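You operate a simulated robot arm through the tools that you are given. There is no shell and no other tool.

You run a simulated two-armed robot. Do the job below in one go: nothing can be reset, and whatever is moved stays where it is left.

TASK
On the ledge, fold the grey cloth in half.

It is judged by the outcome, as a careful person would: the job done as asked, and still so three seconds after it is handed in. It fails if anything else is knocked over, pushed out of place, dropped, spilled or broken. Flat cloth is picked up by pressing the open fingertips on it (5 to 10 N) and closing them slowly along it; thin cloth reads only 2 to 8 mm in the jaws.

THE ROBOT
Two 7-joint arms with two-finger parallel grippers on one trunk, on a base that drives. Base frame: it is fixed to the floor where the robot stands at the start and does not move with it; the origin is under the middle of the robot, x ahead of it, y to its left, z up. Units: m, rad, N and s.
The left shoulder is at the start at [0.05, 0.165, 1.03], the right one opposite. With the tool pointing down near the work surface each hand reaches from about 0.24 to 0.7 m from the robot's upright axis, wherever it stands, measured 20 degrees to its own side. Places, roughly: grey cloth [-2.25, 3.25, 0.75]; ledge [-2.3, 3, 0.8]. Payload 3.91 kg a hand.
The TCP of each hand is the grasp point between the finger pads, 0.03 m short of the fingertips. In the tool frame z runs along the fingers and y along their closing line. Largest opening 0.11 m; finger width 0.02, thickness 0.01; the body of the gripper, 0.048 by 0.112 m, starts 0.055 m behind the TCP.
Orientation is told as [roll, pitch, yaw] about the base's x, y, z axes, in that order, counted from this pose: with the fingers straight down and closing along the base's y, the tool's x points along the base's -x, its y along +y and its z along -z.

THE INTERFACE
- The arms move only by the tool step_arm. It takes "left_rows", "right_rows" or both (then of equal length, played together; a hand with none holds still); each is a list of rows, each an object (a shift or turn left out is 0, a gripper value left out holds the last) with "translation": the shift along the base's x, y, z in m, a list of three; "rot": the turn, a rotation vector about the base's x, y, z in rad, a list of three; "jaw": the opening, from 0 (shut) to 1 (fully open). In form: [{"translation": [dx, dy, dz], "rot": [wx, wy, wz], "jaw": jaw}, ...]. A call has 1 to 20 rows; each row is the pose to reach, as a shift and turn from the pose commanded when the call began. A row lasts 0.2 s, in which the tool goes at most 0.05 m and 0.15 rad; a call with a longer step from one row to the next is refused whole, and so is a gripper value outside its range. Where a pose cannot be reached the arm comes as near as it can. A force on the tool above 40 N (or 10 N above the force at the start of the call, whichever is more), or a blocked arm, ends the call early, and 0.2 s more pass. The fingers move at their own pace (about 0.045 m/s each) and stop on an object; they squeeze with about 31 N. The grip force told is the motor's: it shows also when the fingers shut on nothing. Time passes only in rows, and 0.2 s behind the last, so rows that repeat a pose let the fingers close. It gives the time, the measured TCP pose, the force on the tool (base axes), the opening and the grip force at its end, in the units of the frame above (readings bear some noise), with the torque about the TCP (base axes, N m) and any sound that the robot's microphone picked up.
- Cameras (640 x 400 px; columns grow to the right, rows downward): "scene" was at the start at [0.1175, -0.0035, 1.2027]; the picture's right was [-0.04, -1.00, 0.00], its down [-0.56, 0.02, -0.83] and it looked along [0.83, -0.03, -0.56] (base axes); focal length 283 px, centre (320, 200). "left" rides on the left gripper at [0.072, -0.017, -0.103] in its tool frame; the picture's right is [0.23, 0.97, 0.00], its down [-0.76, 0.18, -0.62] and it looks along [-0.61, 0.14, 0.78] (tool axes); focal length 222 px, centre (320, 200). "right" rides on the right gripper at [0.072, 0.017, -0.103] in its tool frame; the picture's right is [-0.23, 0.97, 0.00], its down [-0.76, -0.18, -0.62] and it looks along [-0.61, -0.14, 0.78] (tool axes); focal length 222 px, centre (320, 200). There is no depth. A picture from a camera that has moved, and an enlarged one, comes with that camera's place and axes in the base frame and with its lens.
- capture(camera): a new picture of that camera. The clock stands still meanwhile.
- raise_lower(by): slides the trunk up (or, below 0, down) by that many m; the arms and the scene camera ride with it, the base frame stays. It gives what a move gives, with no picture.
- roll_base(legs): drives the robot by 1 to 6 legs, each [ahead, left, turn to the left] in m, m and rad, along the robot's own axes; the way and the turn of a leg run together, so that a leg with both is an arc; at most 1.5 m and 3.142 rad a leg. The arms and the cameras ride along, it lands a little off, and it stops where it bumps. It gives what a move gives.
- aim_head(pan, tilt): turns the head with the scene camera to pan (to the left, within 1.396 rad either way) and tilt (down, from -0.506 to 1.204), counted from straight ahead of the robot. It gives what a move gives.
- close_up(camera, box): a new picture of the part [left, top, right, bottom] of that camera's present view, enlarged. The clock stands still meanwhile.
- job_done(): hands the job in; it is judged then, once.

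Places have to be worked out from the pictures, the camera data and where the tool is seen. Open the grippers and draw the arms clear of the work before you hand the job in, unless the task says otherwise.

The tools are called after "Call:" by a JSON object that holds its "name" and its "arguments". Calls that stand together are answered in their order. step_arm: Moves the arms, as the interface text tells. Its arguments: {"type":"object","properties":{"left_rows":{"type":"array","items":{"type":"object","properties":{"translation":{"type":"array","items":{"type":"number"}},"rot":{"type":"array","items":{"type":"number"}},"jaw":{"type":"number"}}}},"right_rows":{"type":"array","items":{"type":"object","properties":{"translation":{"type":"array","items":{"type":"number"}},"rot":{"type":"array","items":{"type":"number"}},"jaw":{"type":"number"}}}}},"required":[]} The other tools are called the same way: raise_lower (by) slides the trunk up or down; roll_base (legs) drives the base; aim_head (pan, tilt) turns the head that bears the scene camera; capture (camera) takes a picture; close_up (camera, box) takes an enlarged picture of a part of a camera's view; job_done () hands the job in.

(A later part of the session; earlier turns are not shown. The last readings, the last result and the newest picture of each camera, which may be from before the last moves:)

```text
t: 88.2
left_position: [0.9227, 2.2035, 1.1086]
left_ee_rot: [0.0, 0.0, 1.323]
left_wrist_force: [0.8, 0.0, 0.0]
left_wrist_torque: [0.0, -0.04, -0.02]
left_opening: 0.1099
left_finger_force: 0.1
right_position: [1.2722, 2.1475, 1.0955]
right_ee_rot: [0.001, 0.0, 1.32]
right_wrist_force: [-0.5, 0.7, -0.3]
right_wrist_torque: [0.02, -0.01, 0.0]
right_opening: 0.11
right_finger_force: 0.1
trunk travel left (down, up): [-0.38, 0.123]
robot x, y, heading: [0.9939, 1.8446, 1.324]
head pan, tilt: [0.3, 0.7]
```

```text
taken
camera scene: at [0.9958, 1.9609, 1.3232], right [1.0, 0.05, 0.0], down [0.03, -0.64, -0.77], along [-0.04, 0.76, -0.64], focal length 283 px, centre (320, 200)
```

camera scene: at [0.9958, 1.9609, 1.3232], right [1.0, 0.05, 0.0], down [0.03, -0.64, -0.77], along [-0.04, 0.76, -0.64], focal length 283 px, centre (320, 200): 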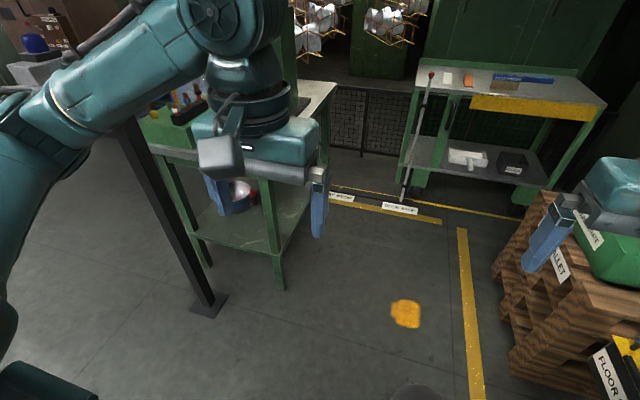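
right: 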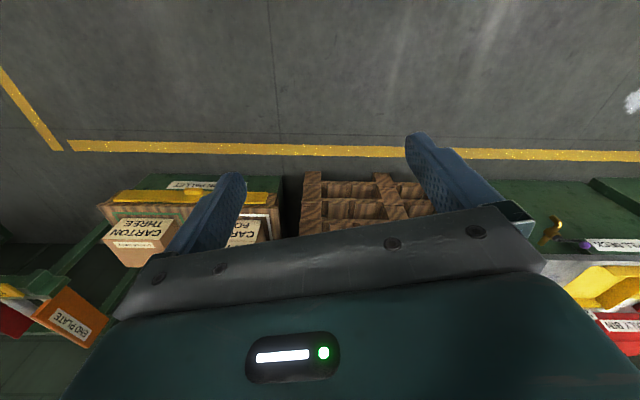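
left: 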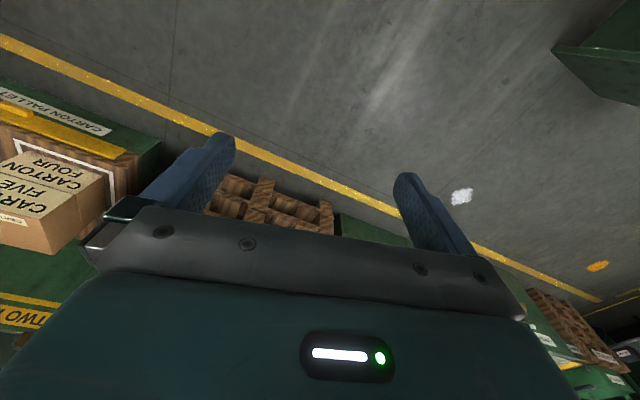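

The post base is at about (0.4, 2.68) and the left rack stays well south, so sideways I have about 0.2 m on each side. I strafe 2.0 m west in two legs.

Call:
{"name": "roll_base", "arguments": {"legs": [[0, 0.7, 0]]}}

Call:
{"name": "aim_head", "arguments": {"pan": 1.39, "tilt": 0.5}}

Call:
{"name": "capture", "arguments": {"camera": "scene"}}

```text
t: 94.8
left_position: [0.2448, 2.3734, 1.1076]
left_ee_rot: [0.001, 0.0, 1.326]
left_wrist_force: [-0.4, -0.9, 0.0]
left_wrist_torque: [0.0, 0.01, 0.02]
left_opening: 0.1099
left_finger_force: 0.2
right_position: [0.593, 2.3199, 1.0942]
right_ee_rot: [0.0, 0.001, 1.322]
right_wrist_force: [0.8, -0.2, 1.6]
right_wrist_torque: [0.01, 0.01, 0.04]
right_opening: 0.1102
right_finger_force: 0.0
trunk travel left (down, up): [-0.38, 0.123]
robot x, y, heading: [0.315, 2.0174, 1.324]
head pan, tilt: [0.3, 0.7]
```

```text
t: 96.1
left_position: [0.2435, 2.3738, 1.1088]
left_ee_rot: [0.0, -0.001, 1.327]
left_wrist_force: [0.0, 0.5, -0.2]
left_wrist_torque: [0.0, -0.01, 0.01]
left_opening: 0.1099
left_finger_force: 0.0
right_position: [0.5917, 2.3188, 1.0954]
right_ee_rot: [-0.001, 0.002, 1.322]
right_wrist_force: [0.7, 0.5, -1.4]
right_wrist_torque: [-0.04, 0.01, -0.02]
right_opening: 0.1102
right_finger_force: 0.0
trunk travel left (down, up): [-0.38, 0.123]
robot x, y, heading: [0.3157, 2.0155, 1.324]
head pan, tilt: [1.389, 0.499]
```

```text
taken
camera scene: at [0.2388, 2.0851, 1.3409], right [0.42, 0.91, 0.0], down [0.44, -0.2, -0.88], along [-0.8, 0.36, -0.48], focal length 283 px, centre (320, 200)
```

scene: 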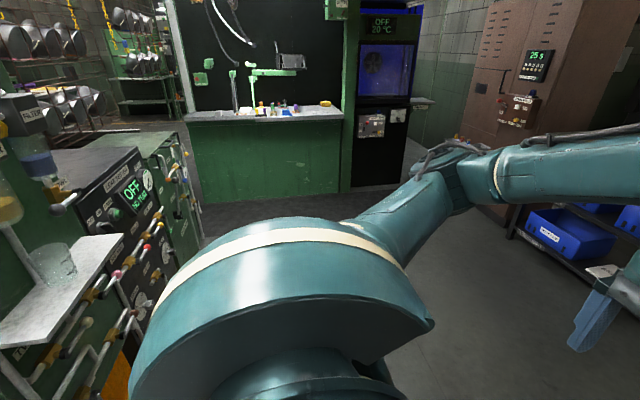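

Passing the post is clear; the ledge is straight ahead with its parts, and the bay is open. I strafe another 1.3 m west.

Call:
{"name": "roll_base", "arguments": {"legs": [[0, 0.5, 0], [0.35, 0.8, 0]]}}

Call:
{"name": "capture", "arguments": {"camera": "scene"}}

```text
t: 108.0
left_position: [-0.9289, 3.0274, 1.1085]
left_ee_rot: [0.0, -0.001, 1.324]
left_wrist_force: [-0.4, -0.7, 0.8]
left_wrist_torque: [-0.01, 0.0, 0.0]
left_opening: 0.1101
left_finger_force: 0.1
right_position: [-0.5802, 2.9724, 1.095]
right_ee_rot: [0.001, -0.001, 1.324]
right_wrist_force: [-0.1, 0.2, 0.6]
right_wrist_torque: [-0.04, -0.01, 0.03]
right_opening: 0.1103
right_finger_force: 0.1
trunk travel left (down, up): [-0.38, 0.123]
robot x, y, heading: [-0.858, 2.6688, 1.325]
head pan, tilt: [1.389, 0.499]
```

```text
taken
camera scene: at [-0.9335, 2.7381, 1.3409], right [0.41, 0.91, 0.0], down [0.44, -0.2, -0.88], along [-0.8, 0.36, -0.48], focal length 283 px, centre (320, 200)
```

scene: 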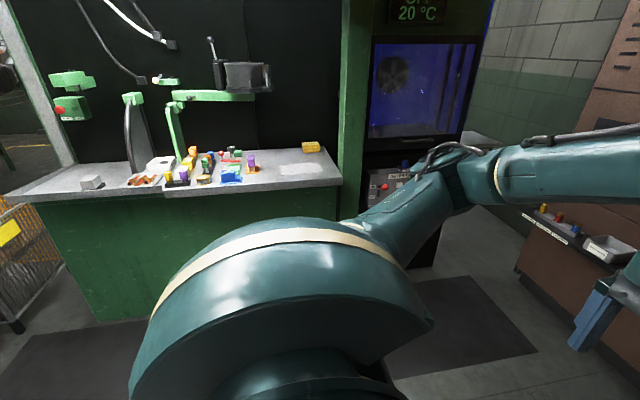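

The light patch on the right end of the ledge near (298,170) looks like the cloth. I zoom in on the ledge top.

Call:
{"name": "close_up", "arguments": {"camera": "scene", "box": [140, 120, 360, 220]}}

```text
2.91 times, centred on (250, 170) of scene
camera zoom: at [-0.9335, 2.7381, 1.3409], right [0.41, 0.91, 0.0], down [0.44, -0.2, -0.88], along [-0.8, 0.36, -0.48], focal length 823 px, centre (524, 287)
```

zoom: 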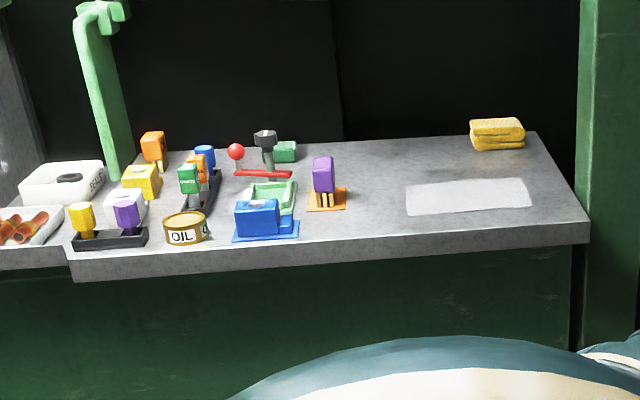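

The grey cloth lies flat at the right end of the ledge, about 21 by 12 cm, centred near (-2.16, 3.19); a yellow folded cloth and tool parts are nearby and must stay. I move 0.2 m north, turn to face the ledge and look.

Call:
{"name": "roll_base", "arguments": {"legs": [[0.2, 0, 0], [0, 0, 1.564]]}}

Call:
{"name": "aim_head", "arguments": {"pan": 0.0, "tilt": 0.45}}

Call:
{"name": "capture", "arguments": {"camera": "scene"}}

```text
t: 113.4
left_position: [-1.1658, 2.7972, 1.1094]
left_ee_rot: [0.0, -0.001, 2.887]
left_wrist_force: [-0.3, -0.6, -0.3]
left_wrist_torque: [0.02, 0.02, -0.05]
left_opening: 0.1099
left_finger_force: 0.1
right_position: [-1.107, 3.1445, 1.0946]
right_ee_rot: [0.0, -0.001, 2.884]
right_wrist_force: [0.1, -0.8, -0.8]
right_wrist_torque: [-0.02, 0.03, -0.02]
right_opening: 0.11
right_finger_force: 0.0
trunk travel left (down, up): [-0.38, 0.123]
robot x, y, heading: [-0.8083, 2.8622, 2.887]
head pan, tilt: [1.389, 0.499]
```

```text
t: 114.9
left_position: [-1.1645, 2.797, 1.1072]
left_ee_rot: [0.002, 0.001, 2.887]
left_wrist_force: [0.2, -0.6, -0.3]
left_wrist_torque: [0.03, -0.05, 0.02]
left_opening: 0.11
left_finger_force: 0.1
right_position: [-1.1066, 3.1447, 1.0943]
right_ee_rot: [0.0, -0.001, 2.885]
right_wrist_force: [-0.1, -0.1, 0.3]
right_wrist_torque: [-0.01, 0.01, -0.03]
right_opening: 0.1101
right_finger_force: 0.0
trunk travel left (down, up): [-0.38, 0.123]
robot x, y, heading: [-0.8062, 2.8624, 2.886]
head pan, tilt: [0.0, 0.45]
```

```text
taken
camera scene: at [-0.9266, 2.8949, 1.3453], right [0.25, 0.97, 0.0], down [0.42, -0.11, -0.9], along [-0.87, 0.23, -0.44], focal length 283 px, centre (320, 200)
```

scene: 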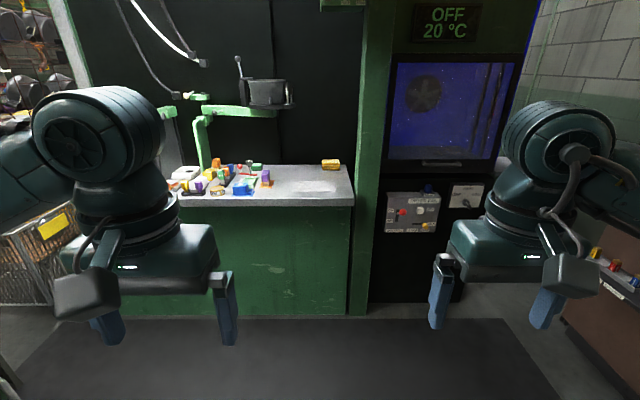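

Ledge face is near 0.5 m beyond where I will stop, with a tall green post at its right end, so I plan to work mainly with the left hand. I drive 0.78 m ahead and 0.13 m right so the cloth lies in front of the left arm.

Call:
{"name": "roll_base", "arguments": {"legs": [[0.5, -0.13, 0], [0.28, 0, 0]]}}

Call:
{"name": "aim_head", "arguments": {"pan": 0.15, "tilt": 0.8}}

Call:
{"name": "capture", "arguments": {"camera": "scene"}}

Call:
{"name": "capture", "arguments": {"camera": "left"}}

```text
t: 119.5
left_position: [-1.883, 3.1185, 1.1074]
left_ee_rot: [0.0, -0.001, 2.889]
left_wrist_force: [0.0, -0.4, -0.4]
left_wrist_torque: [0.01, -0.01, -0.01]
left_opening: 0.11
left_finger_force: 0.0
right_position: [-1.8254, 3.4661, 1.0954]
right_ee_rot: [-0.001, 0.001, 2.886]
right_wrist_force: [0.0, 0.5, -0.1]
right_wrist_torque: [0.03, 0.03, 0.0]
right_opening: 0.1099
right_finger_force: 0.0
trunk travel left (down, up): [-0.38, 0.123]
robot x, y, heading: [-1.5278, 3.1852, 2.888]
head pan, tilt: [0.0, 0.45]
```

```text
t: 120.3
left_position: [-1.883, 3.1188, 1.1081]
left_ee_rot: [-0.001, 0.001, 2.889]
left_wrist_force: [0.4, 0.9, -0.5]
left_wrist_torque: [0.0, 0.02, 0.0]
left_opening: 0.1101
left_finger_force: 0.1
right_position: [-1.825, 3.4672, 1.0943]
right_ee_rot: [0.001, 0.0, 2.884]
right_wrist_force: [0.5, -0.5, 0.3]
right_wrist_torque: [-0.03, 0.02, -0.03]
right_opening: 0.1101
right_finger_force: 0.1
trunk travel left (down, up): [-0.38, 0.123]
robot x, y, heading: [-1.5245, 3.1862, 2.887]
head pan, tilt: [0.15, 0.799]
```

```text
taken
camera scene: at [-1.636, 3.2024, 1.315], right [0.1, 0.99, 0.0], down [0.71, -0.07, -0.7], along [-0.69, 0.07, -0.72], focal length 283 px, centre (320, 200)
```

scene: 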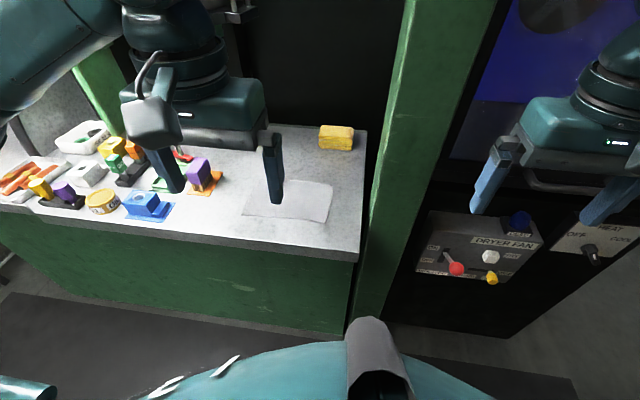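

```text
taken
camera left: at [-1.8078, 3.1167, 1.2125], right [-0.02, -1.0, 0.0], down [-0.78, 0.02, 0.62], along [-0.62, 0.01, -0.78], focal length 222 px, centre (320, 200)
```

left: 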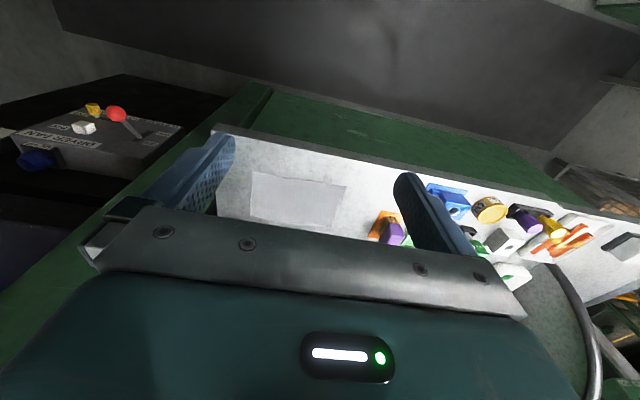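

Now well placed. I zoom onto the cloth for its corners.

Call:
{"name": "close_up", "arguments": {"camera": "scene", "box": [220, 120, 380, 220]}}

Call:
{"name": "close_up", "arguments": {"camera": "left", "box": [200, 120, 420, 260]}}

```text
4.00 times, centred on (300, 170) of scene
camera zoom: at [-1.636, 3.2024, 1.315], right [0.1, 0.99, 0.0], down [0.71, -0.07, -0.7], along [-0.69, 0.07, -0.72], focal length 1132 px, centre (400, 320)
```

zoom: 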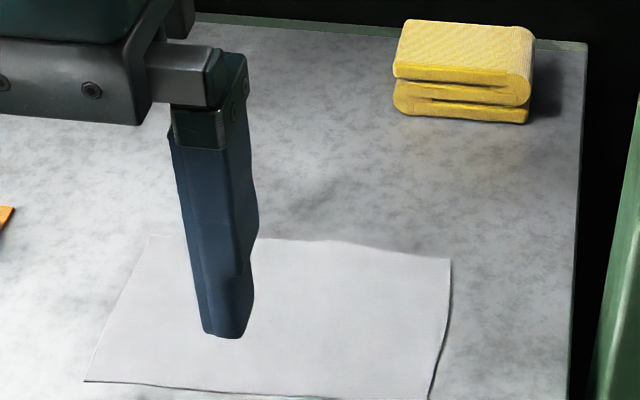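

```text
2.86 times, centred on (310, 190) of left
camera zoom: at [-1.8078, 3.1167, 1.2125], right [-0.02, -1.0, 0.0], down [-0.78, 0.02, 0.62], along [-0.62, 0.01, -0.78], focal length 635 px, centre (349, 229)
```

zoom: 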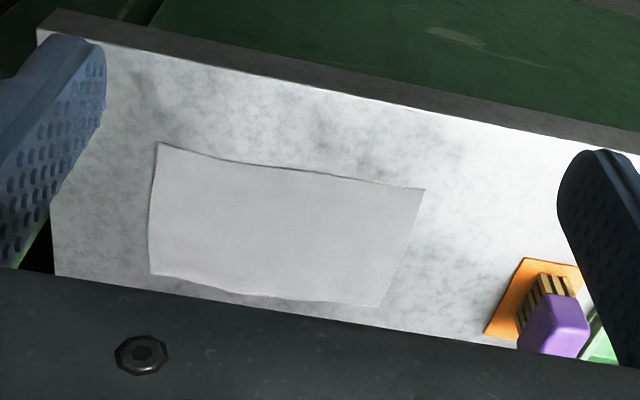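

Cloth corners come out at about A(-2.214,3.094), B(-2.174,3.292), C(-2.050,3.262), D(-2.089,3.063), z≈0.81: 20 × 13 cm. I plan to pinch the middle of the right short edge BC with the left hand and carry it over onto the left short edge AD. First I turn the left hand by +1.585 rad, high up in clear space, so its jaws close along BC.

Call:
{"name": "step_arm", "arguments": {"left_rows": [{"rot": [0, 0, 0.144]}, {"rot": [0, 0, 0.288]}, {"rot": [0, 0, 0.432]}, {"rot": [0, 0, 0.576]}, {"rot": [0, 0, 0.72]}, {"rot": [0, 0, 0.864]}, {"rot": [0, 0, 1.008]}, {"rot": [0, 0, 1.152]}, {"rot": [0, 0, 1.296]}, {"rot": [0, 0, 1.44]}, {"rot": [0, 0, 1.585]}, {"rot": [0, 0, 1.585]}]}}

Call:
{"name": "aim_head", "arguments": {"pan": 0.15, "tilt": 0.6}}

Call:
{"name": "capture", "arguments": {"camera": "scene"}}

Call:
{"name": "capture", "arguments": {"camera": "left"}}

```text
t: 122.9
left_position: [-1.8831, 3.1184, 1.1084]
left_ee_rot: [0.0, 0.002, -1.807]
left_wrist_force: [-0.4, 0.3, 0.4]
left_wrist_torque: [0.02, 0.0, -0.02]
left_opening: 0.1103
left_finger_force: 0.2
right_position: [-1.8254, 3.4671, 1.0937]
right_ee_rot: [0.0, -0.001, 2.884]
right_wrist_force: [-0.1, -0.1, 0.2]
right_wrist_torque: [-0.05, -0.01, 0.02]
right_opening: 0.1099
right_finger_force: 0.1
trunk travel left (down, up): [-0.38, 0.123]
robot x, y, heading: [-1.5261, 3.1878, 2.889]
head pan, tilt: [0.15, 0.799]
```

```text
t: 123.6
left_position: [-1.8823, 3.1184, 1.1086]
left_ee_rot: [0.0, 0.0, -1.81]
left_wrist_force: [0.2, 0.0, 0.0]
left_wrist_torque: [-0.01, 0.01, -0.01]
left_opening: 0.11
left_finger_force: 0.0
right_position: [-1.8249, 3.4665, 1.0945]
right_ee_rot: [-0.001, 0.001, 2.885]
right_wrist_force: [-0.2, 0.2, -1.3]
right_wrist_torque: [0.02, -0.01, -0.02]
right_opening: 0.11
right_finger_force: 0.2
trunk travel left (down, up): [-0.38, 0.123]
robot x, y, heading: [-1.5265, 3.1904, 2.887]
head pan, tilt: [0.15, 0.6]
```

```text
taken
camera scene: at [-1.6436, 3.2031, 1.3317], right [0.1, 0.99, 0.0], down [0.56, -0.06, -0.82], along [-0.82, 0.09, -0.57], focal length 283 px, centre (320, 200)
```

scene: 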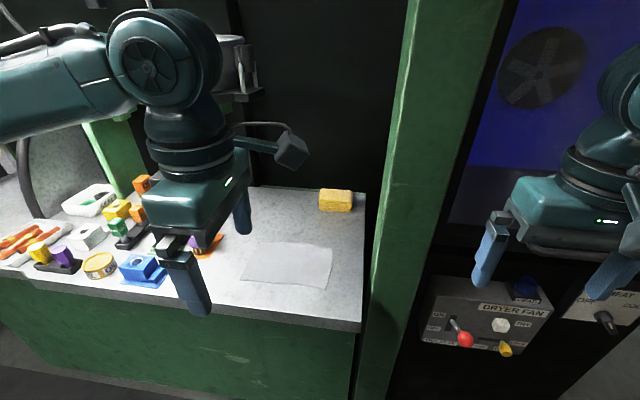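

```text
taken
camera left: at [-1.8816, 3.1928, 1.2126], right [1.0, -0.01, 0.0], down [-0.01, -0.78, 0.62], along [-0.01, -0.62, -0.78], focal length 222 px, centre (320, 200)
```

left: 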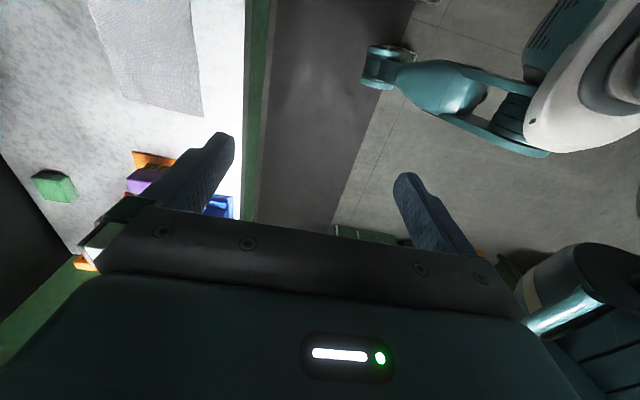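

The hand turned fine and the camera stalk now faces north. I move it above the middle of edge BC with a slight 0.21 rad lean to the south (keeping the stalk off the post), jaws narrowed to about 3 cm, and stop at z 0.93 to check.

Call:
{"name": "step_arm", "arguments": {"left_rows": [{"translation": [-0.03, 0.02, -0.02], "rot": [0.026, -0.006, 0], "jaw": 0.28}, {"translation": [-0.06, 0.04, -0.04], "rot": [0.051, -0.0125, 0]}, {"translation": [-0.09, 0.06, -0.06], "rot": [0.077, -0.019, 0]}, {"translation": [-0.12, 0.08, -0.08], "rot": [0.102, -0.025, 0]}, {"translation": [-0.15, 0.1, -0.1], "rot": [0.128, -0.031, 0]}, {"translation": [-0.18, 0.12, -0.12], "rot": [0.153, -0.0375, 0]}, {"translation": [-0.205, 0.14, -0.14], "rot": [0.179, -0.044, 0]}, {"translation": [-0.2295, 0.156, -0.165], "rot": [0.204, -0.05, 0]}, {"translation": [-0.2295, 0.156, -0.178], "rot": [0.204, -0.05, 0]}]}}

Call:
{"name": "capture", "arguments": {"camera": "scene"}}

Call:
{"name": "capture", "arguments": {"camera": "left"}}

```text
t: 125.6
left_position: [-2.1112, 3.2751, 0.9311]
left_ee_rot: [0.001, 0.211, -1.811]
left_wrist_force: [0.0, -0.2, 0.6]
left_wrist_torque: [-0.02, -0.01, -0.03]
left_opening: 0.0309
left_finger_force: 0.1
right_position: [-1.8252, 3.4663, 1.0937]
right_ee_rot: [0.0, 0.0, 2.886]
right_wrist_force: [1.0, -0.6, 0.7]
right_wrist_torque: [0.01, -0.01, 0.03]
right_opening: 0.11
right_finger_force: 0.1
trunk travel left (down, up): [-0.38, 0.123]
robot x, y, heading: [-1.5268, 3.1842, 2.886]
head pan, tilt: [0.15, 0.6]
```

```text
taken
camera scene: at [-1.6436, 3.2029, 1.3318], right [0.1, 0.99, 0.0], down [0.56, -0.06, -0.83], along [-0.82, 0.09, -0.56], focal length 283 px, centre (320, 200)
```

scene: 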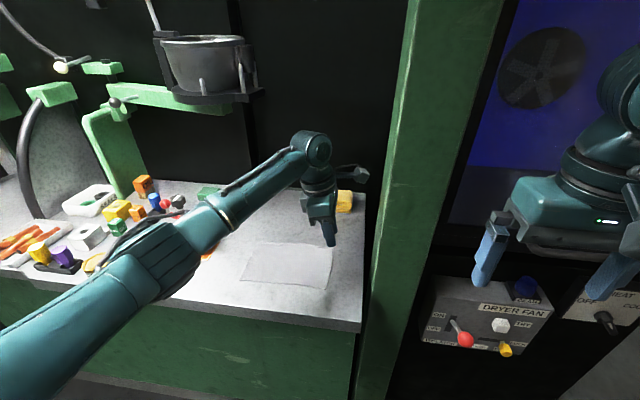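

```text
taken
camera left: at [-2.1161, 3.3265, 1.0473], right [1.0, -0.02, 0.05], down [-0.04, -0.89, 0.45], along [0.04, -0.45, -0.89], focal length 222 px, centre (320, 200)
```

left: 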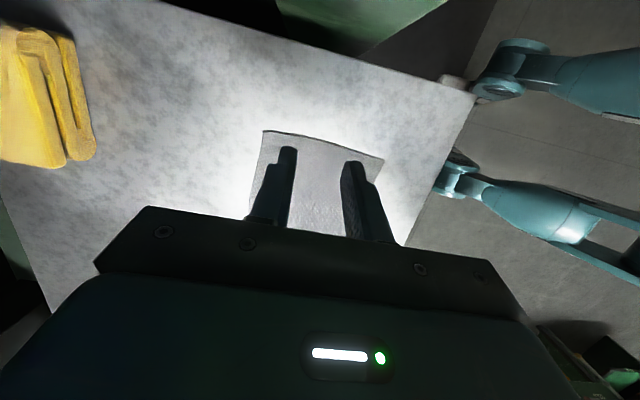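

The jaws hang over the north edge of the cloth, about centred. I shift slightly (+6 mm x, -10 mm y) and go down to just above the cloth.

Call:
{"name": "step_arm", "arguments": {"left_rows": [{"translation": [0.003, -0.005, -0.03]}, {"translation": [0.006, -0.01, -0.06]}, {"translation": [0.006, -0.01, -0.078]}, {"translation": [0.006, -0.01, -0.08]}]}}

Call:
{"name": "close_up", "arguments": {"camera": "left", "box": [180, 80, 460, 255]}}

Call:
{"name": "close_up", "arguments": {"camera": "scene", "box": [220, 190, 380, 310]}}

```text
t: 126.6
left_position: [-2.106, 3.2657, 0.8519]
left_ee_rot: [-0.003, 0.214, -1.811]
left_wrist_force: [1.3, -0.5, 9.5]
left_wrist_torque: [-0.04, -0.18, 0.03]
left_opening: 0.0311
left_finger_force: 0.1
right_position: [-1.8244, 3.4665, 1.0955]
right_ee_rot: [-0.001, 0.0, 2.883]
right_wrist_force: [0.0, 0.5, 0.1]
right_wrist_torque: [0.0, -0.02, -0.03]
right_opening: 0.1097
right_finger_force: 0.1
trunk travel left (down, up): [-0.38, 0.123]
robot x, y, heading: [-1.5281, 3.19, 2.89]
head pan, tilt: [0.15, 0.6]
```

```text
2.29 times, centred on (320, 168) of left
camera zoom: at [-2.1096, 3.3166, 0.9697], right [1.0, -0.02, 0.04], down [-0.03, -0.89, 0.45], along [0.03, -0.45, -0.89], focal length 508 px, centre (320, 274)
```

zoom: 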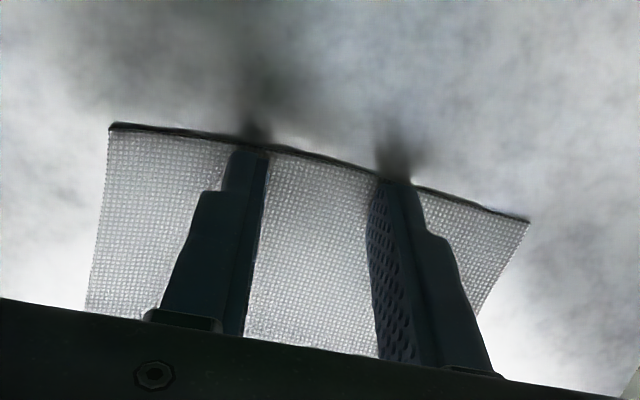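

```text
3.33 times, centred on (300, 250) of scene
camera zoom: at [-1.6427, 3.203, 1.3321], right [0.1, 0.99, 0.0], down [0.56, -0.06, -0.83], along [-0.82, 0.09, -0.56], focal length 943 px, centre (387, 33)
```

zoom: 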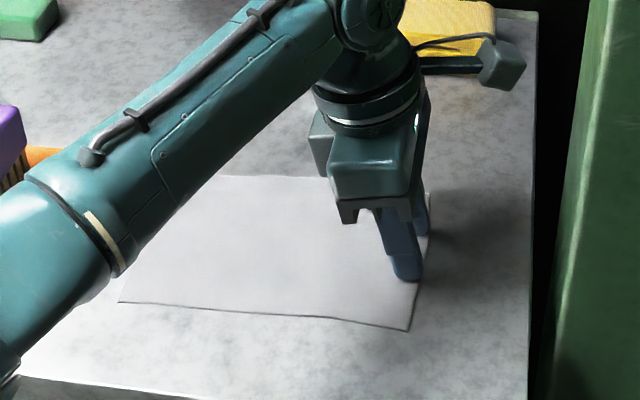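

Contact: 9.5 N on the cloth with both tips right on the edge. I now close the jaws slowly along it.

Call:
{"name": "step_arm", "arguments": {"left_rows": [{"jaw": 0.25}, {"jaw": 0.22}, {"jaw": 0.19}, {"jaw": 0.16}, {"jaw": 0.13}, {"jaw": 0.1}, {"jaw": 0.07}, {"jaw": 0.04}, {"jaw": 0.02}, {"jaw": 0.0}, {"jaw": 0.0}, {"jaw": 0.0}]}}

Call:
{"name": "close_up", "arguments": {"camera": "left", "box": [180, 80, 460, 255]}}

Call:
{"name": "close_up", "arguments": {"camera": "scene", "box": [220, 190, 380, 310]}}

```text
t: 129.2
left_position: [-2.1056, 3.2639, 0.8532]
left_ee_rot: [-0.003, 0.211, -1.813]
left_wrist_force: [0.9, 0.2, 19.8]
left_wrist_torque: [-0.05, -0.1, -0.01]
left_opening: 0.0025
left_finger_force: 30.9
right_position: [-1.8224, 3.4674, 1.095]
right_ee_rot: [0.0, -0.002, 2.885]
right_wrist_force: [-0.3, 1.3, -0.1]
right_wrist_torque: [0.02, 0.03, 0.01]
right_opening: 0.1103
right_finger_force: 0.0
trunk travel left (down, up): [-0.38, 0.123]
robot x, y, heading: [-1.5261, 3.1888, 2.884]
head pan, tilt: [0.15, 0.6]
```

```text
2.29 times, centred on (320, 168) of left
camera zoom: at [-2.1088, 3.3164, 0.9695], right [1.0, -0.02, 0.04], down [-0.03, -0.89, 0.45], along [0.03, -0.45, -0.89], focal length 508 px, centre (320, 274)
```

zoom: 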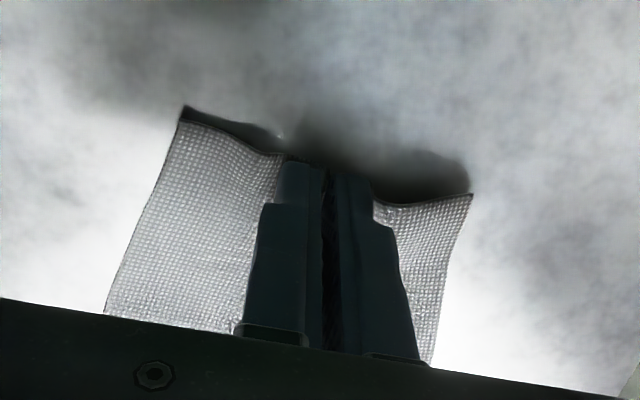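

```text
3.33 times, centred on (300, 250) of scene
camera zoom: at [-1.6416, 3.2029, 1.3321], right [0.1, 0.99, 0.0], down [0.56, -0.06, -0.83], along [-0.82, 0.09, -0.56], focal length 943 px, centre (387, 33)
```

zoom: 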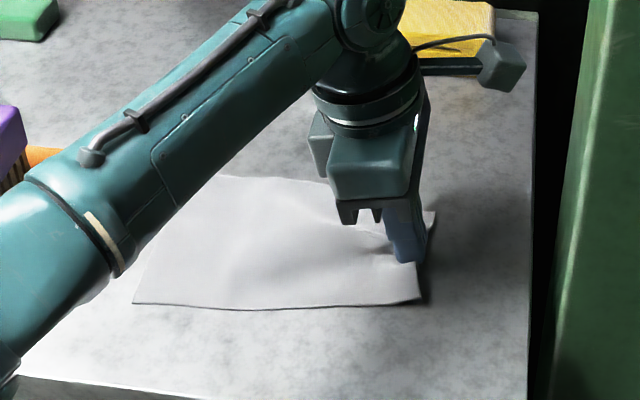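

The jaws read 2.5 mm with cloth gathered between them, so the edge is held. I lift along the first part of an arc, leaning the hand slowly south, and check that the edge comes along.

Call:
{"name": "step_arm", "arguments": {"left_rows": [{"translation": [-0.0006, -0.0031, 0.0167], "rot": [0.0479, -0.0117, 0]}, {"translation": [-0.0019, -0.0097, 0.0325], "rot": [0.0958, -0.0234, 0]}, {"translation": [-0.0039, -0.0195, 0.0471], "rot": [0.1437, -0.0351, 0]}, {"translation": [-0.0064, -0.032, 0.0598], "rot": [0.1916, -0.0468, 0]}]}}

Call:
{"name": "close_up", "arguments": {"camera": "scene", "box": [200, 160, 400, 310]}}

Call:
{"name": "capture", "arguments": {"camera": "left"}}

```text
t: 130.2
left_position: [-2.1129, 3.2332, 0.9101]
left_ee_rot: [0.002, 0.408, -1.809]
left_wrist_force: [0.0, 0.2, 0.7]
left_wrist_torque: [-0.03, -0.04, -0.03]
left_opening: 0.0025
left_finger_force: 30.9
right_position: [-1.8245, 3.4675, 1.095]
right_ee_rot: [0.001, -0.001, 2.884]
right_wrist_force: [0.1, 0.6, 0.2]
right_wrist_torque: [0.02, 0.0, -0.04]
right_opening: 0.1101
right_finger_force: 0.0
trunk travel left (down, up): [-0.38, 0.123]
robot x, y, heading: [-1.5251, 3.1845, 2.886]
head pan, tilt: [0.15, 0.6]
```

```text
2.67 times, centred on (300, 235) of scene
camera zoom: at [-1.6436, 3.2029, 1.3318], right [0.1, 0.99, 0.0], down [0.56, -0.06, -0.83], along [-0.82, 0.09, -0.56], focal length 754 px, centre (373, 107)
```

zoom: 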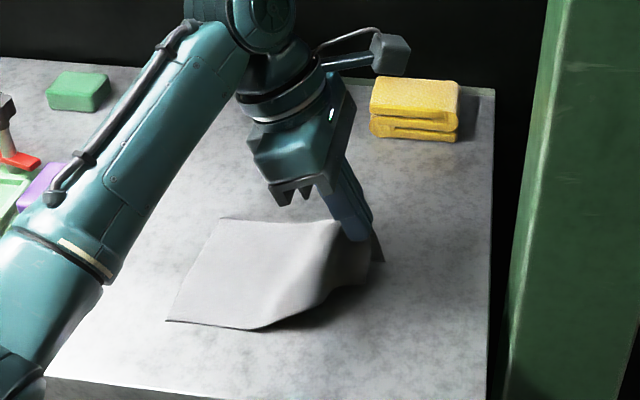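

```text
taken
camera left: at [-2.122, 3.2609, 1.0348], right [1.0, -0.03, 0.09], down [-0.05, -0.96, 0.27], along [0.08, -0.27, -0.96], focal length 222 px, centre (320, 200)
```

left: 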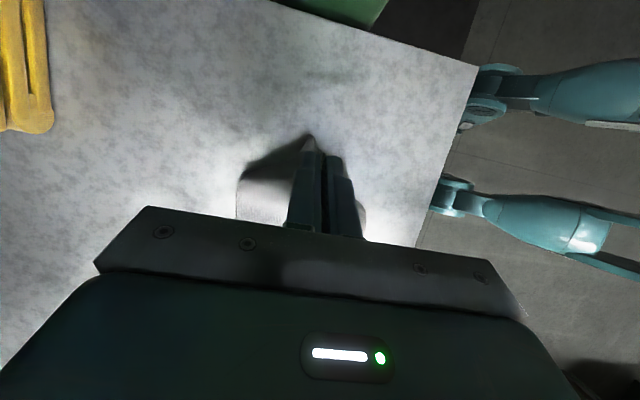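

The edge lifts well with the corners trailing. I continue the arc to its top and check cloth and forearm clearance over the parts.

Call:
{"name": "step_arm", "arguments": {"left_rows": [{"translation": [-0.003, -0.0151, 0.0104], "rot": [0.0479, -0.0117, 0]}, {"translation": [-0.0064, -0.0321, 0.0179], "rot": [0.0958, -0.0234, 0]}, {"translation": [-0.01, -0.0504, 0.0223], "rot": [0.1437, -0.0351, 0]}, {"translation": [-0.0137, -0.0692, 0.0235], "rot": [0.1916, -0.0468, 0]}]}}

Call:
{"name": "capture", "arguments": {"camera": "scene"}}

Call:
{"name": "close_up", "arguments": {"camera": "scene", "box": [180, 160, 380, 310]}}

```text
t: 131.2
left_position: [-2.127, 3.1627, 0.9338]
left_ee_rot: [0.001, 0.604, -1.81]
left_wrist_force: [-0.1, 0.1, 1.1]
left_wrist_torque: [-0.02, -0.04, 0.01]
left_opening: 0.0021
left_finger_force: 31.0
right_position: [-1.825, 3.4661, 1.0949]
right_ee_rot: [0.0, -0.001, 2.885]
right_wrist_force: [-0.6, 0.4, 0.0]
right_wrist_torque: [0.01, 0.02, -0.02]
right_opening: 0.1098
right_finger_force: 0.2
trunk travel left (down, up): [-0.38, 0.123]
robot x, y, heading: [-1.5284, 3.1814, 2.885]
head pan, tilt: [0.15, 0.6]
```

```text
taken
camera scene: at [-1.6437, 3.2029, 1.3318], right [0.1, 0.99, 0.0], down [0.56, -0.06, -0.83], along [-0.82, 0.09, -0.56], focal length 283 px, centre (320, 200)
```

scene: 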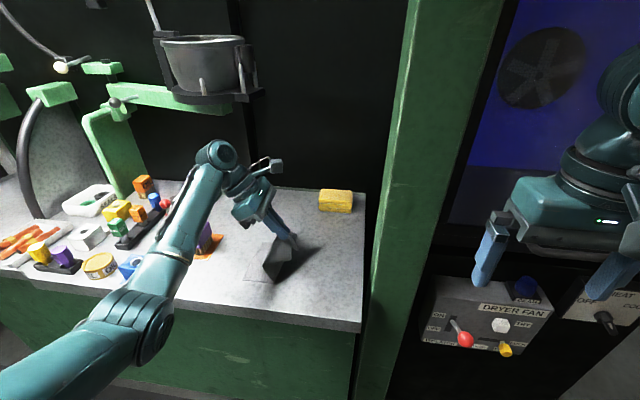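

```text
2.67 times, centred on (280, 235) of scene
camera zoom: at [-1.6437, 3.2029, 1.3318], right [0.1, 0.99, 0.0], down [0.56, -0.06, -0.83], along [-0.82, 0.09, -0.56], focal length 754 px, centre (427, 107)
```

zoom: 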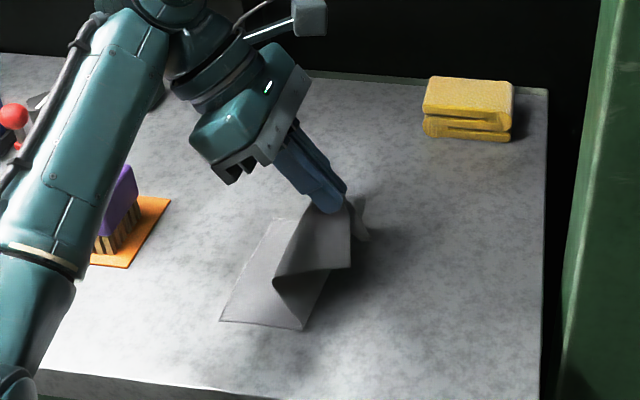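

The cloth is curling over with the fixed half still in place. I continue the arc to three quarters.

Call:
{"name": "step_arm", "arguments": {"left_rows": [{"translation": [-0.0037, -0.0188, -0.002], "rot": [0.0436, -0.0107, 0]}, {"translation": [-0.0074, -0.037, -0.0075], "rot": [0.0873, -0.0213, 0]}, {"translation": [-0.0107, -0.0538, -0.016], "rot": [0.131, -0.032, 0]}, {"translation": [-0.0136, -0.0685, -0.0272], "rot": [0.1746, -0.0427, 0]}]}}

Call:
{"name": "close_up", "arguments": {"camera": "scene", "box": [140, 130, 340, 310]}}

Call:
{"name": "capture", "arguments": {"camera": "left"}}

```text
t: 132.2
left_position: [-2.1407, 3.0936, 0.9079]
left_ee_rot: [0.0, 0.785, -1.811]
left_wrist_force: [-0.9, -0.1, 0.4]
left_wrist_torque: [-0.01, 0.0, -0.01]
left_opening: 0.0026
left_finger_force: 30.4
right_position: [-1.8257, 3.4666, 1.0952]
right_ee_rot: [0.0, -0.002, 2.884]
right_wrist_force: [0.0, 0.2, 0.3]
right_wrist_torque: [0.0, 0.0, -0.01]
right_opening: 0.11
right_finger_force: 0.0
trunk travel left (down, up): [-0.38, 0.123]
robot x, y, heading: [-1.5288, 3.187, 2.885]
head pan, tilt: [0.15, 0.6]
```

```text
2.22 times, centred on (240, 220) of scene
camera zoom: at [-1.6437, 3.203, 1.3318], right [0.1, 0.99, 0.0], down [0.56, -0.06, -0.82], along [-0.82, 0.09, -0.57], focal length 629 px, centre (498, 156)
```

zoom: 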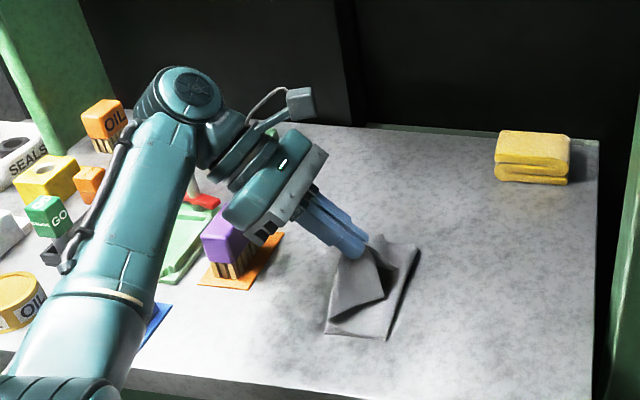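

```text
taken
camera left: at [-2.1612, 3.0772, 1.0313], right [0.98, -0.08, 0.16], down [-0.06, -0.99, -0.1], along [0.17, 0.09, -0.98], focal length 222 px, centre (320, 200)
```

left: 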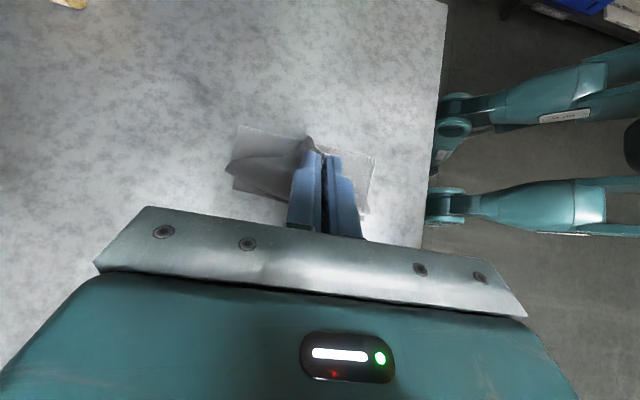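

Clearance above the purple part is about 6 cm at this lean, so I keep the lean fixed and bring the held edge down onto edge AD in small steps.

Call:
{"name": "step_arm", "arguments": {"left_rows": [{"translation": [-0.001, -0.011, -0.015]}, {"translation": [-0.002, -0.019, -0.03]}, {"translation": [-0.003, -0.024, -0.042]}, {"translation": [-0.003, -0.026, -0.052]}]}}

Call:
{"name": "close_up", "arguments": {"camera": "scene", "box": [140, 150, 340, 310]}}

Call:
{"name": "close_up", "arguments": {"camera": "left", "box": [180, 60, 460, 240]}}

```text
t: 133.2
left_position: [-2.1417, 3.0681, 0.8534]
left_ee_rot: [-0.001, 0.785, -1.812]
left_wrist_force: [0.0, 1.5, 0.4]
left_wrist_torque: [0.02, 0.0, 0.0]
left_opening: 0.0024
left_finger_force: 30.6
right_position: [-1.8253, 3.467, 1.0945]
right_ee_rot: [0.001, 0.001, 2.885]
right_wrist_force: [0.2, 0.8, 0.2]
right_wrist_torque: [-0.03, -0.01, -0.01]
right_opening: 0.1099
right_finger_force: 0.1
trunk travel left (down, up): [-0.38, 0.123]
robot x, y, heading: [-1.5254, 3.1852, 2.887]
head pan, tilt: [0.15, 0.6]
```

```text
2.50 times, centred on (240, 230) of scene
camera zoom: at [-1.6436, 3.2031, 1.3318], right [0.1, 0.99, 0.0], down [0.56, -0.06, -0.83], along [-0.82, 0.09, -0.56], focal length 707 px, centre (520, 125)
```

zoom: 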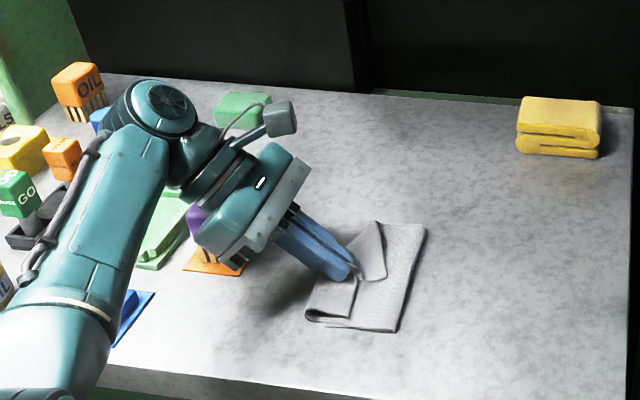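

```text
2.22 times, centred on (320, 150) of left
camera zoom: at [-2.1637, 3.0516, 0.9794], right [0.98, -0.07, 0.16], down [-0.06, -0.99, -0.1], along [0.17, 0.09, -0.98], focal length 494 px, centre (320, 311)
```

zoom: 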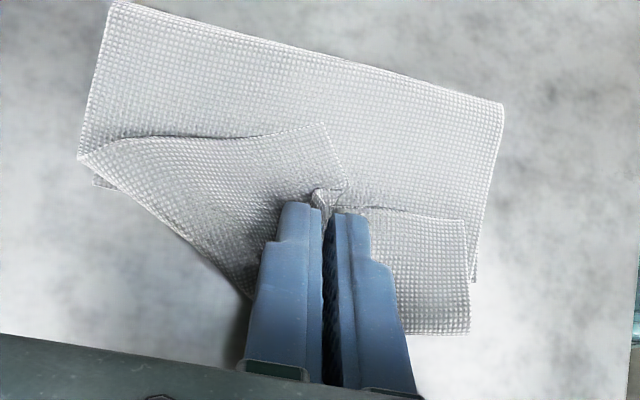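

The fold is over, but a ~4 cm strip along the held edge is folded back north because the grip kept it facing up, and the fold line sits about 2 cm too far south. I raise the held edge about 5 cm, ease it 1–2 cm north and lean the hand further, so the strip can swing out when released.

Call:
{"name": "step_arm", "arguments": {"left_rows": [{"translation": [0.0, 0.0, 0.012]}, {"translation": [0.0005, 0.002, 0.024], "rot": [0.1, -0.0245, 0]}, {"translation": [0.001, 0.005, 0.034], "rot": [0.2, -0.049, 0]}, {"translation": [0.0016, 0.008, 0.038], "rot": [0.3, -0.0733, 0]}, {"translation": [0.0022, 0.011, 0.04], "rot": [0.4, -0.098, 0]}, {"translation": [0.0022, 0.011, 0.04], "rot": [0.4, -0.098, 0]}]}}

Call:
{"name": "close_up", "arguments": {"camera": "scene", "box": [140, 150, 340, 310]}}

Call:
{"name": "close_up", "arguments": {"camera": "left", "box": [180, 60, 460, 240]}}

```text
t: 134.6
left_position: [-2.1415, 3.0802, 0.8942]
left_ee_rot: [0.0, 1.197, -1.809]
left_wrist_force: [0.1, 0.7, 0.5]
left_wrist_torque: [0.01, -0.03, -0.03]
left_opening: 0.0023
left_finger_force: 30.5
right_position: [-1.8251, 3.4658, 1.0942]
right_ee_rot: [-0.001, 0.0, 2.886]
right_wrist_force: [0.1, 0.8, 0.4]
right_wrist_torque: [-0.02, -0.02, 0.02]
right_opening: 0.11
right_finger_force: 0.1
trunk travel left (down, up): [-0.38, 0.123]
robot x, y, heading: [-1.524, 3.1862, 2.882]
head pan, tilt: [0.15, 0.6]
```

```text
2.50 times, centred on (240, 230) of scene
camera zoom: at [-1.6436, 3.2031, 1.3318], right [0.1, 0.99, 0.0], down [0.56, -0.06, -0.83], along [-0.82, 0.09, -0.56], focal length 707 px, centre (520, 125)
```

zoom: 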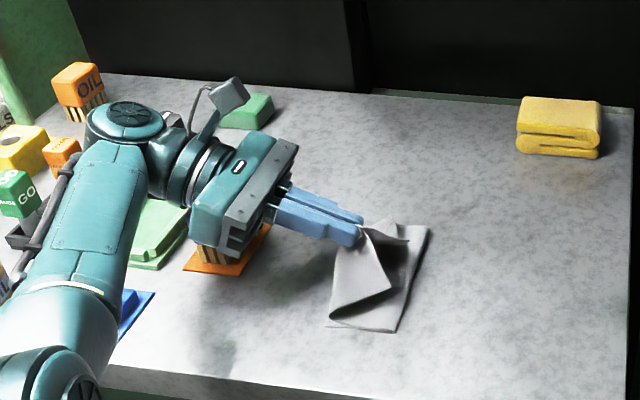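

```text
2.22 times, centred on (320, 150) of left
camera zoom: at [-2.173, 3.0163, 1.0008], right [0.97, -0.15, 0.21], down [-0.03, -0.88, -0.48], along [0.26, 0.46, -0.85], focal length 494 px, centre (320, 311)
```

zoom: 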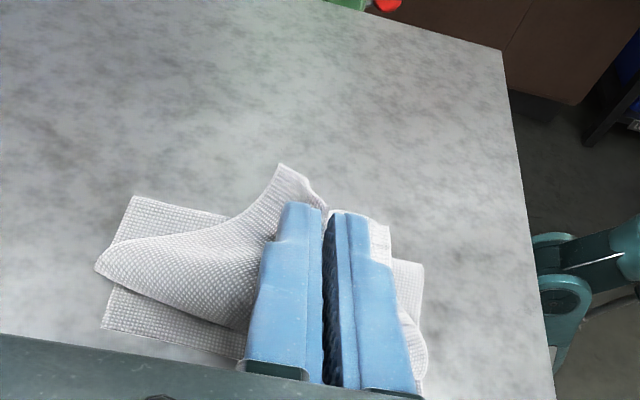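

Released here the strip would stay folded back, so instead I keep hold: I carry the edge up and about 4 cm north, set it down low so the slack goes into the fold, and then I will draw it south along the surface to unroll the strip.

Call:
{"name": "step_arm", "arguments": {"left_rows": [{"translation": [0.0, 0.0, 0.02]}, {"translation": [0.0039, 0.0196, 0.027]}, {"translation": [0.0068, 0.0343, 0.02]}, {"translation": [0.0078, 0.0392, 0.005]}, {"translation": [0.0078, 0.0392, -0.012]}, {"translation": [0.0078, 0.0392, -0.03]}, {"translation": [0.0078, 0.0392, -0.044]}, {"translation": [0.0078, 0.0392, -0.044]}]}}

Call:
{"name": "close_up", "arguments": {"camera": "scene", "box": [140, 150, 340, 310]}}

Call:
{"name": "close_up", "arguments": {"camera": "left", "box": [180, 60, 460, 240]}}

```text
t: 136.4
left_position: [-2.1338, 3.1201, 0.8593]
left_ee_rot: [-0.051, 1.192, -1.856]
left_wrist_force: [0.0, -0.4, 0.1]
left_wrist_torque: [0.0, 0.0, 0.0]
left_opening: 0.0022
left_finger_force: 31.0
right_position: [-1.823, 3.4686, 1.0959]
right_ee_rot: [0.003, -0.006, 2.886]
right_wrist_force: [-0.8, 0.5, 0.3]
right_wrist_torque: [-0.01, -0.03, 0.01]
right_opening: 0.1101
right_finger_force: 0.1
trunk travel left (down, up): [-0.38, 0.123]
robot x, y, heading: [-1.5268, 3.1873, 2.891]
head pan, tilt: [0.15, 0.6]
```

```text
2.50 times, centred on (240, 230) of scene
camera zoom: at [-1.6392, 3.205, 1.3328], right [0.1, 0.99, 0.0], down [0.56, -0.06, -0.83], along [-0.82, 0.09, -0.56], focal length 707 px, centre (520, 125)
```

zoom: 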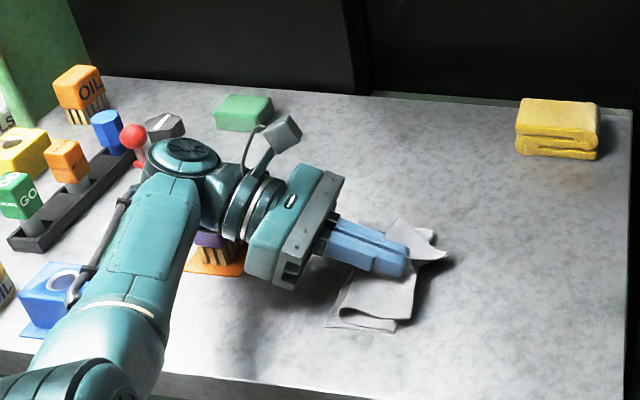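

```text
2.22 times, centred on (320, 150) of left
camera zoom: at [-2.1641, 3.0562, 0.966], right [0.97, -0.15, 0.19], down [-0.04, -0.88, -0.48], along [0.24, 0.46, -0.86], focal length 494 px, centre (320, 311)
```

zoom: 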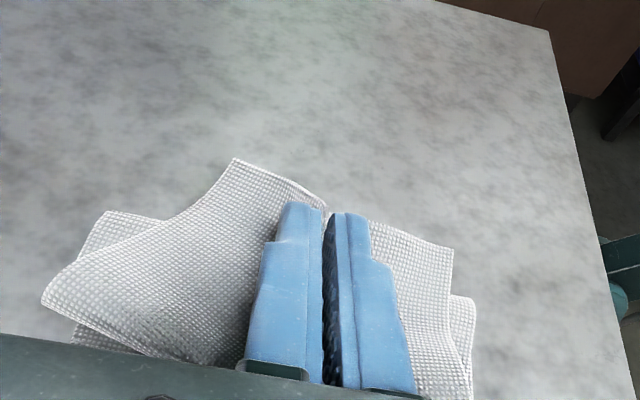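

The robot's body readings shifted by a few mm and the hand stopped short, so part of the left arm may be pressing on something. I raise the hand 3 cm at once and look.

Call:
{"name": "step_arm", "arguments": {"left_rows": [{"translation": [0, 0, 0.015]}, {"translation": [0, 0, 0.03]}, {"translation": [0, 0, 0.03]}]}}

Call:
{"name": "aim_head", "arguments": {"pan": 0.4, "tilt": 0.75}}

Call:
{"name": "capture", "arguments": {"camera": "scene"}}

```text
t: 137.2
left_position: [-2.1313, 3.12, 0.8794]
left_ee_rot: [0.01, 1.197, -1.804]
left_wrist_force: [-0.7, 0.3, 0.4]
left_wrist_torque: [-0.01, 0.03, 0.01]
left_opening: 0.0021
left_finger_force: 31.1
right_position: [-1.8251, 3.4673, 1.0954]
right_ee_rot: [0.0, 0.0, 2.885]
right_wrist_force: [0.7, -0.3, 1.2]
right_wrist_torque: [-0.02, 0.0, 0.01]
right_opening: 0.1099
right_finger_force: 0.0
trunk travel left (down, up): [-0.38, 0.123]
robot x, y, heading: [-1.5233, 3.187, 2.883]
head pan, tilt: [0.15, 0.6]
```

```text
t: 138.0
left_position: [-2.1338, 3.1193, 0.8803]
left_ee_rot: [0.002, 1.197, -1.81]
left_wrist_force: [0.4, -0.2, -0.7]
left_wrist_torque: [-0.06, 0.02, -0.04]
left_opening: 0.0022
left_finger_force: 31.3
right_position: [-1.8249, 3.4661, 1.095]
right_ee_rot: [0.0, 0.001, 2.886]
right_wrist_force: [0.3, 1.0, -0.2]
right_wrist_torque: [0.03, 0.0, -0.02]
right_opening: 0.1099
right_finger_force: 0.1
trunk travel left (down, up): [-0.38, 0.123]
robot x, y, heading: [-1.5235, 3.1876, 2.891]
head pan, tilt: [0.4, 0.75]
```

```text
taken
camera scene: at [-1.6377, 3.182, 1.3189], right [-0.14, 0.99, 0.0], down [0.67, 0.1, -0.73], along [-0.72, -0.11, -0.68], focal length 283 px, centre (320, 200)
```

scene: 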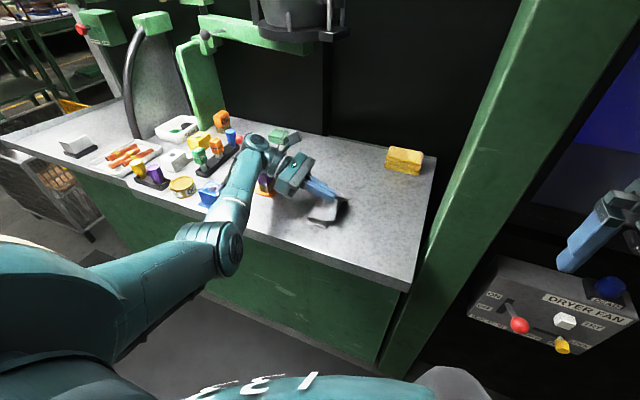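

It was the lower elbow resting near the ledge's front edge at that strong lean. I go back to the 0.75 rad lean that worked before, then lower the edge and draw it south along the surface to AD.

Call:
{"name": "step_arm", "arguments": {"left_rows": [{"translation": [0.0004, 0.002, 0.003], "rot": [-0.11, 0.0268, 0]}, {"translation": [0.0008, 0.004, 0.006], "rot": [-0.22, 0.0537, 0]}, {"translation": [0.0012, 0.006, 0.009], "rot": [-0.33, 0.0806, 0]}, {"translation": [0.0015, 0.0073, 0.0], "rot": [-0.434, 0.106, 0]}, {"translation": [0.0015, 0.0073, -0.014], "rot": [-0.434, 0.106, 0]}, {"translation": [0.0015, 0.0073, -0.026], "rot": [-0.434, 0.106, 0]}, {"translation": [0.0015, 0.0073, -0.026], "rot": [-0.434, 0.106, 0]}]}}

Call:
{"name": "close_up", "arguments": {"camera": "scene", "box": [180, 120, 400, 280]}}

Call:
{"name": "close_up", "arguments": {"camera": "left", "box": [180, 60, 460, 240]}}

```text
t: 139.6
left_position: [-2.1314, 3.1266, 0.8551]
left_ee_rot: [0.0, 0.75, -1.811]
left_wrist_force: [1.0, -0.9, 1.3]
left_wrist_torque: [0.0, -0.02, 0.0]
left_opening: 0.0022
left_finger_force: 31.2
right_position: [-1.825, 3.4667, 1.0954]
right_ee_rot: [0.0, -0.001, 2.886]
right_wrist_force: [0.2, -0.2, 0.8]
right_wrist_torque: [0.02, -0.01, -0.02]
right_opening: 0.1102
right_finger_force: 0.1
trunk travel left (down, up): [-0.38, 0.123]
robot x, y, heading: [-1.5254, 3.1887, 2.887]
head pan, tilt: [0.4, 0.75]
```

```text
2.50 times, centred on (290, 200) of scene
camera zoom: at [-1.6377, 3.1819, 1.3189], right [-0.14, 0.99, 0.0], down [0.67, 0.1, -0.73], along [-0.72, -0.11, -0.68], focal length 707 px, centre (395, 200)
```

zoom: 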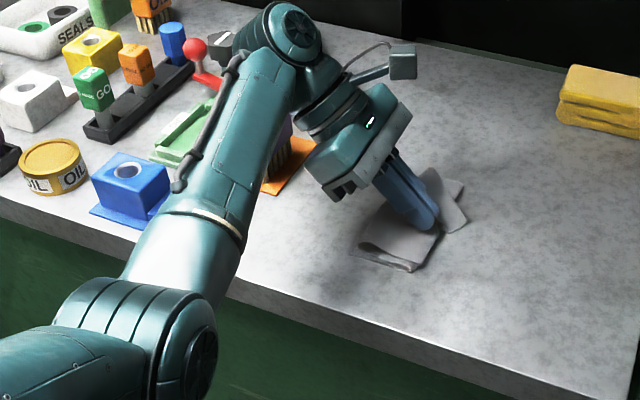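

```text
2.22 times, centred on (320, 150) of left
camera zoom: at [-2.1511, 3.1138, 0.9805], right [0.99, -0.07, 0.15], down [-0.06, -1.0, -0.06], along [0.16, 0.05, -0.99], focal length 494 px, centre (320, 311)
```

zoom: 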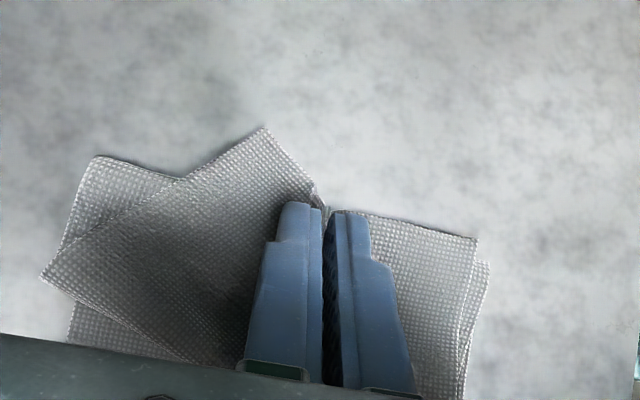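

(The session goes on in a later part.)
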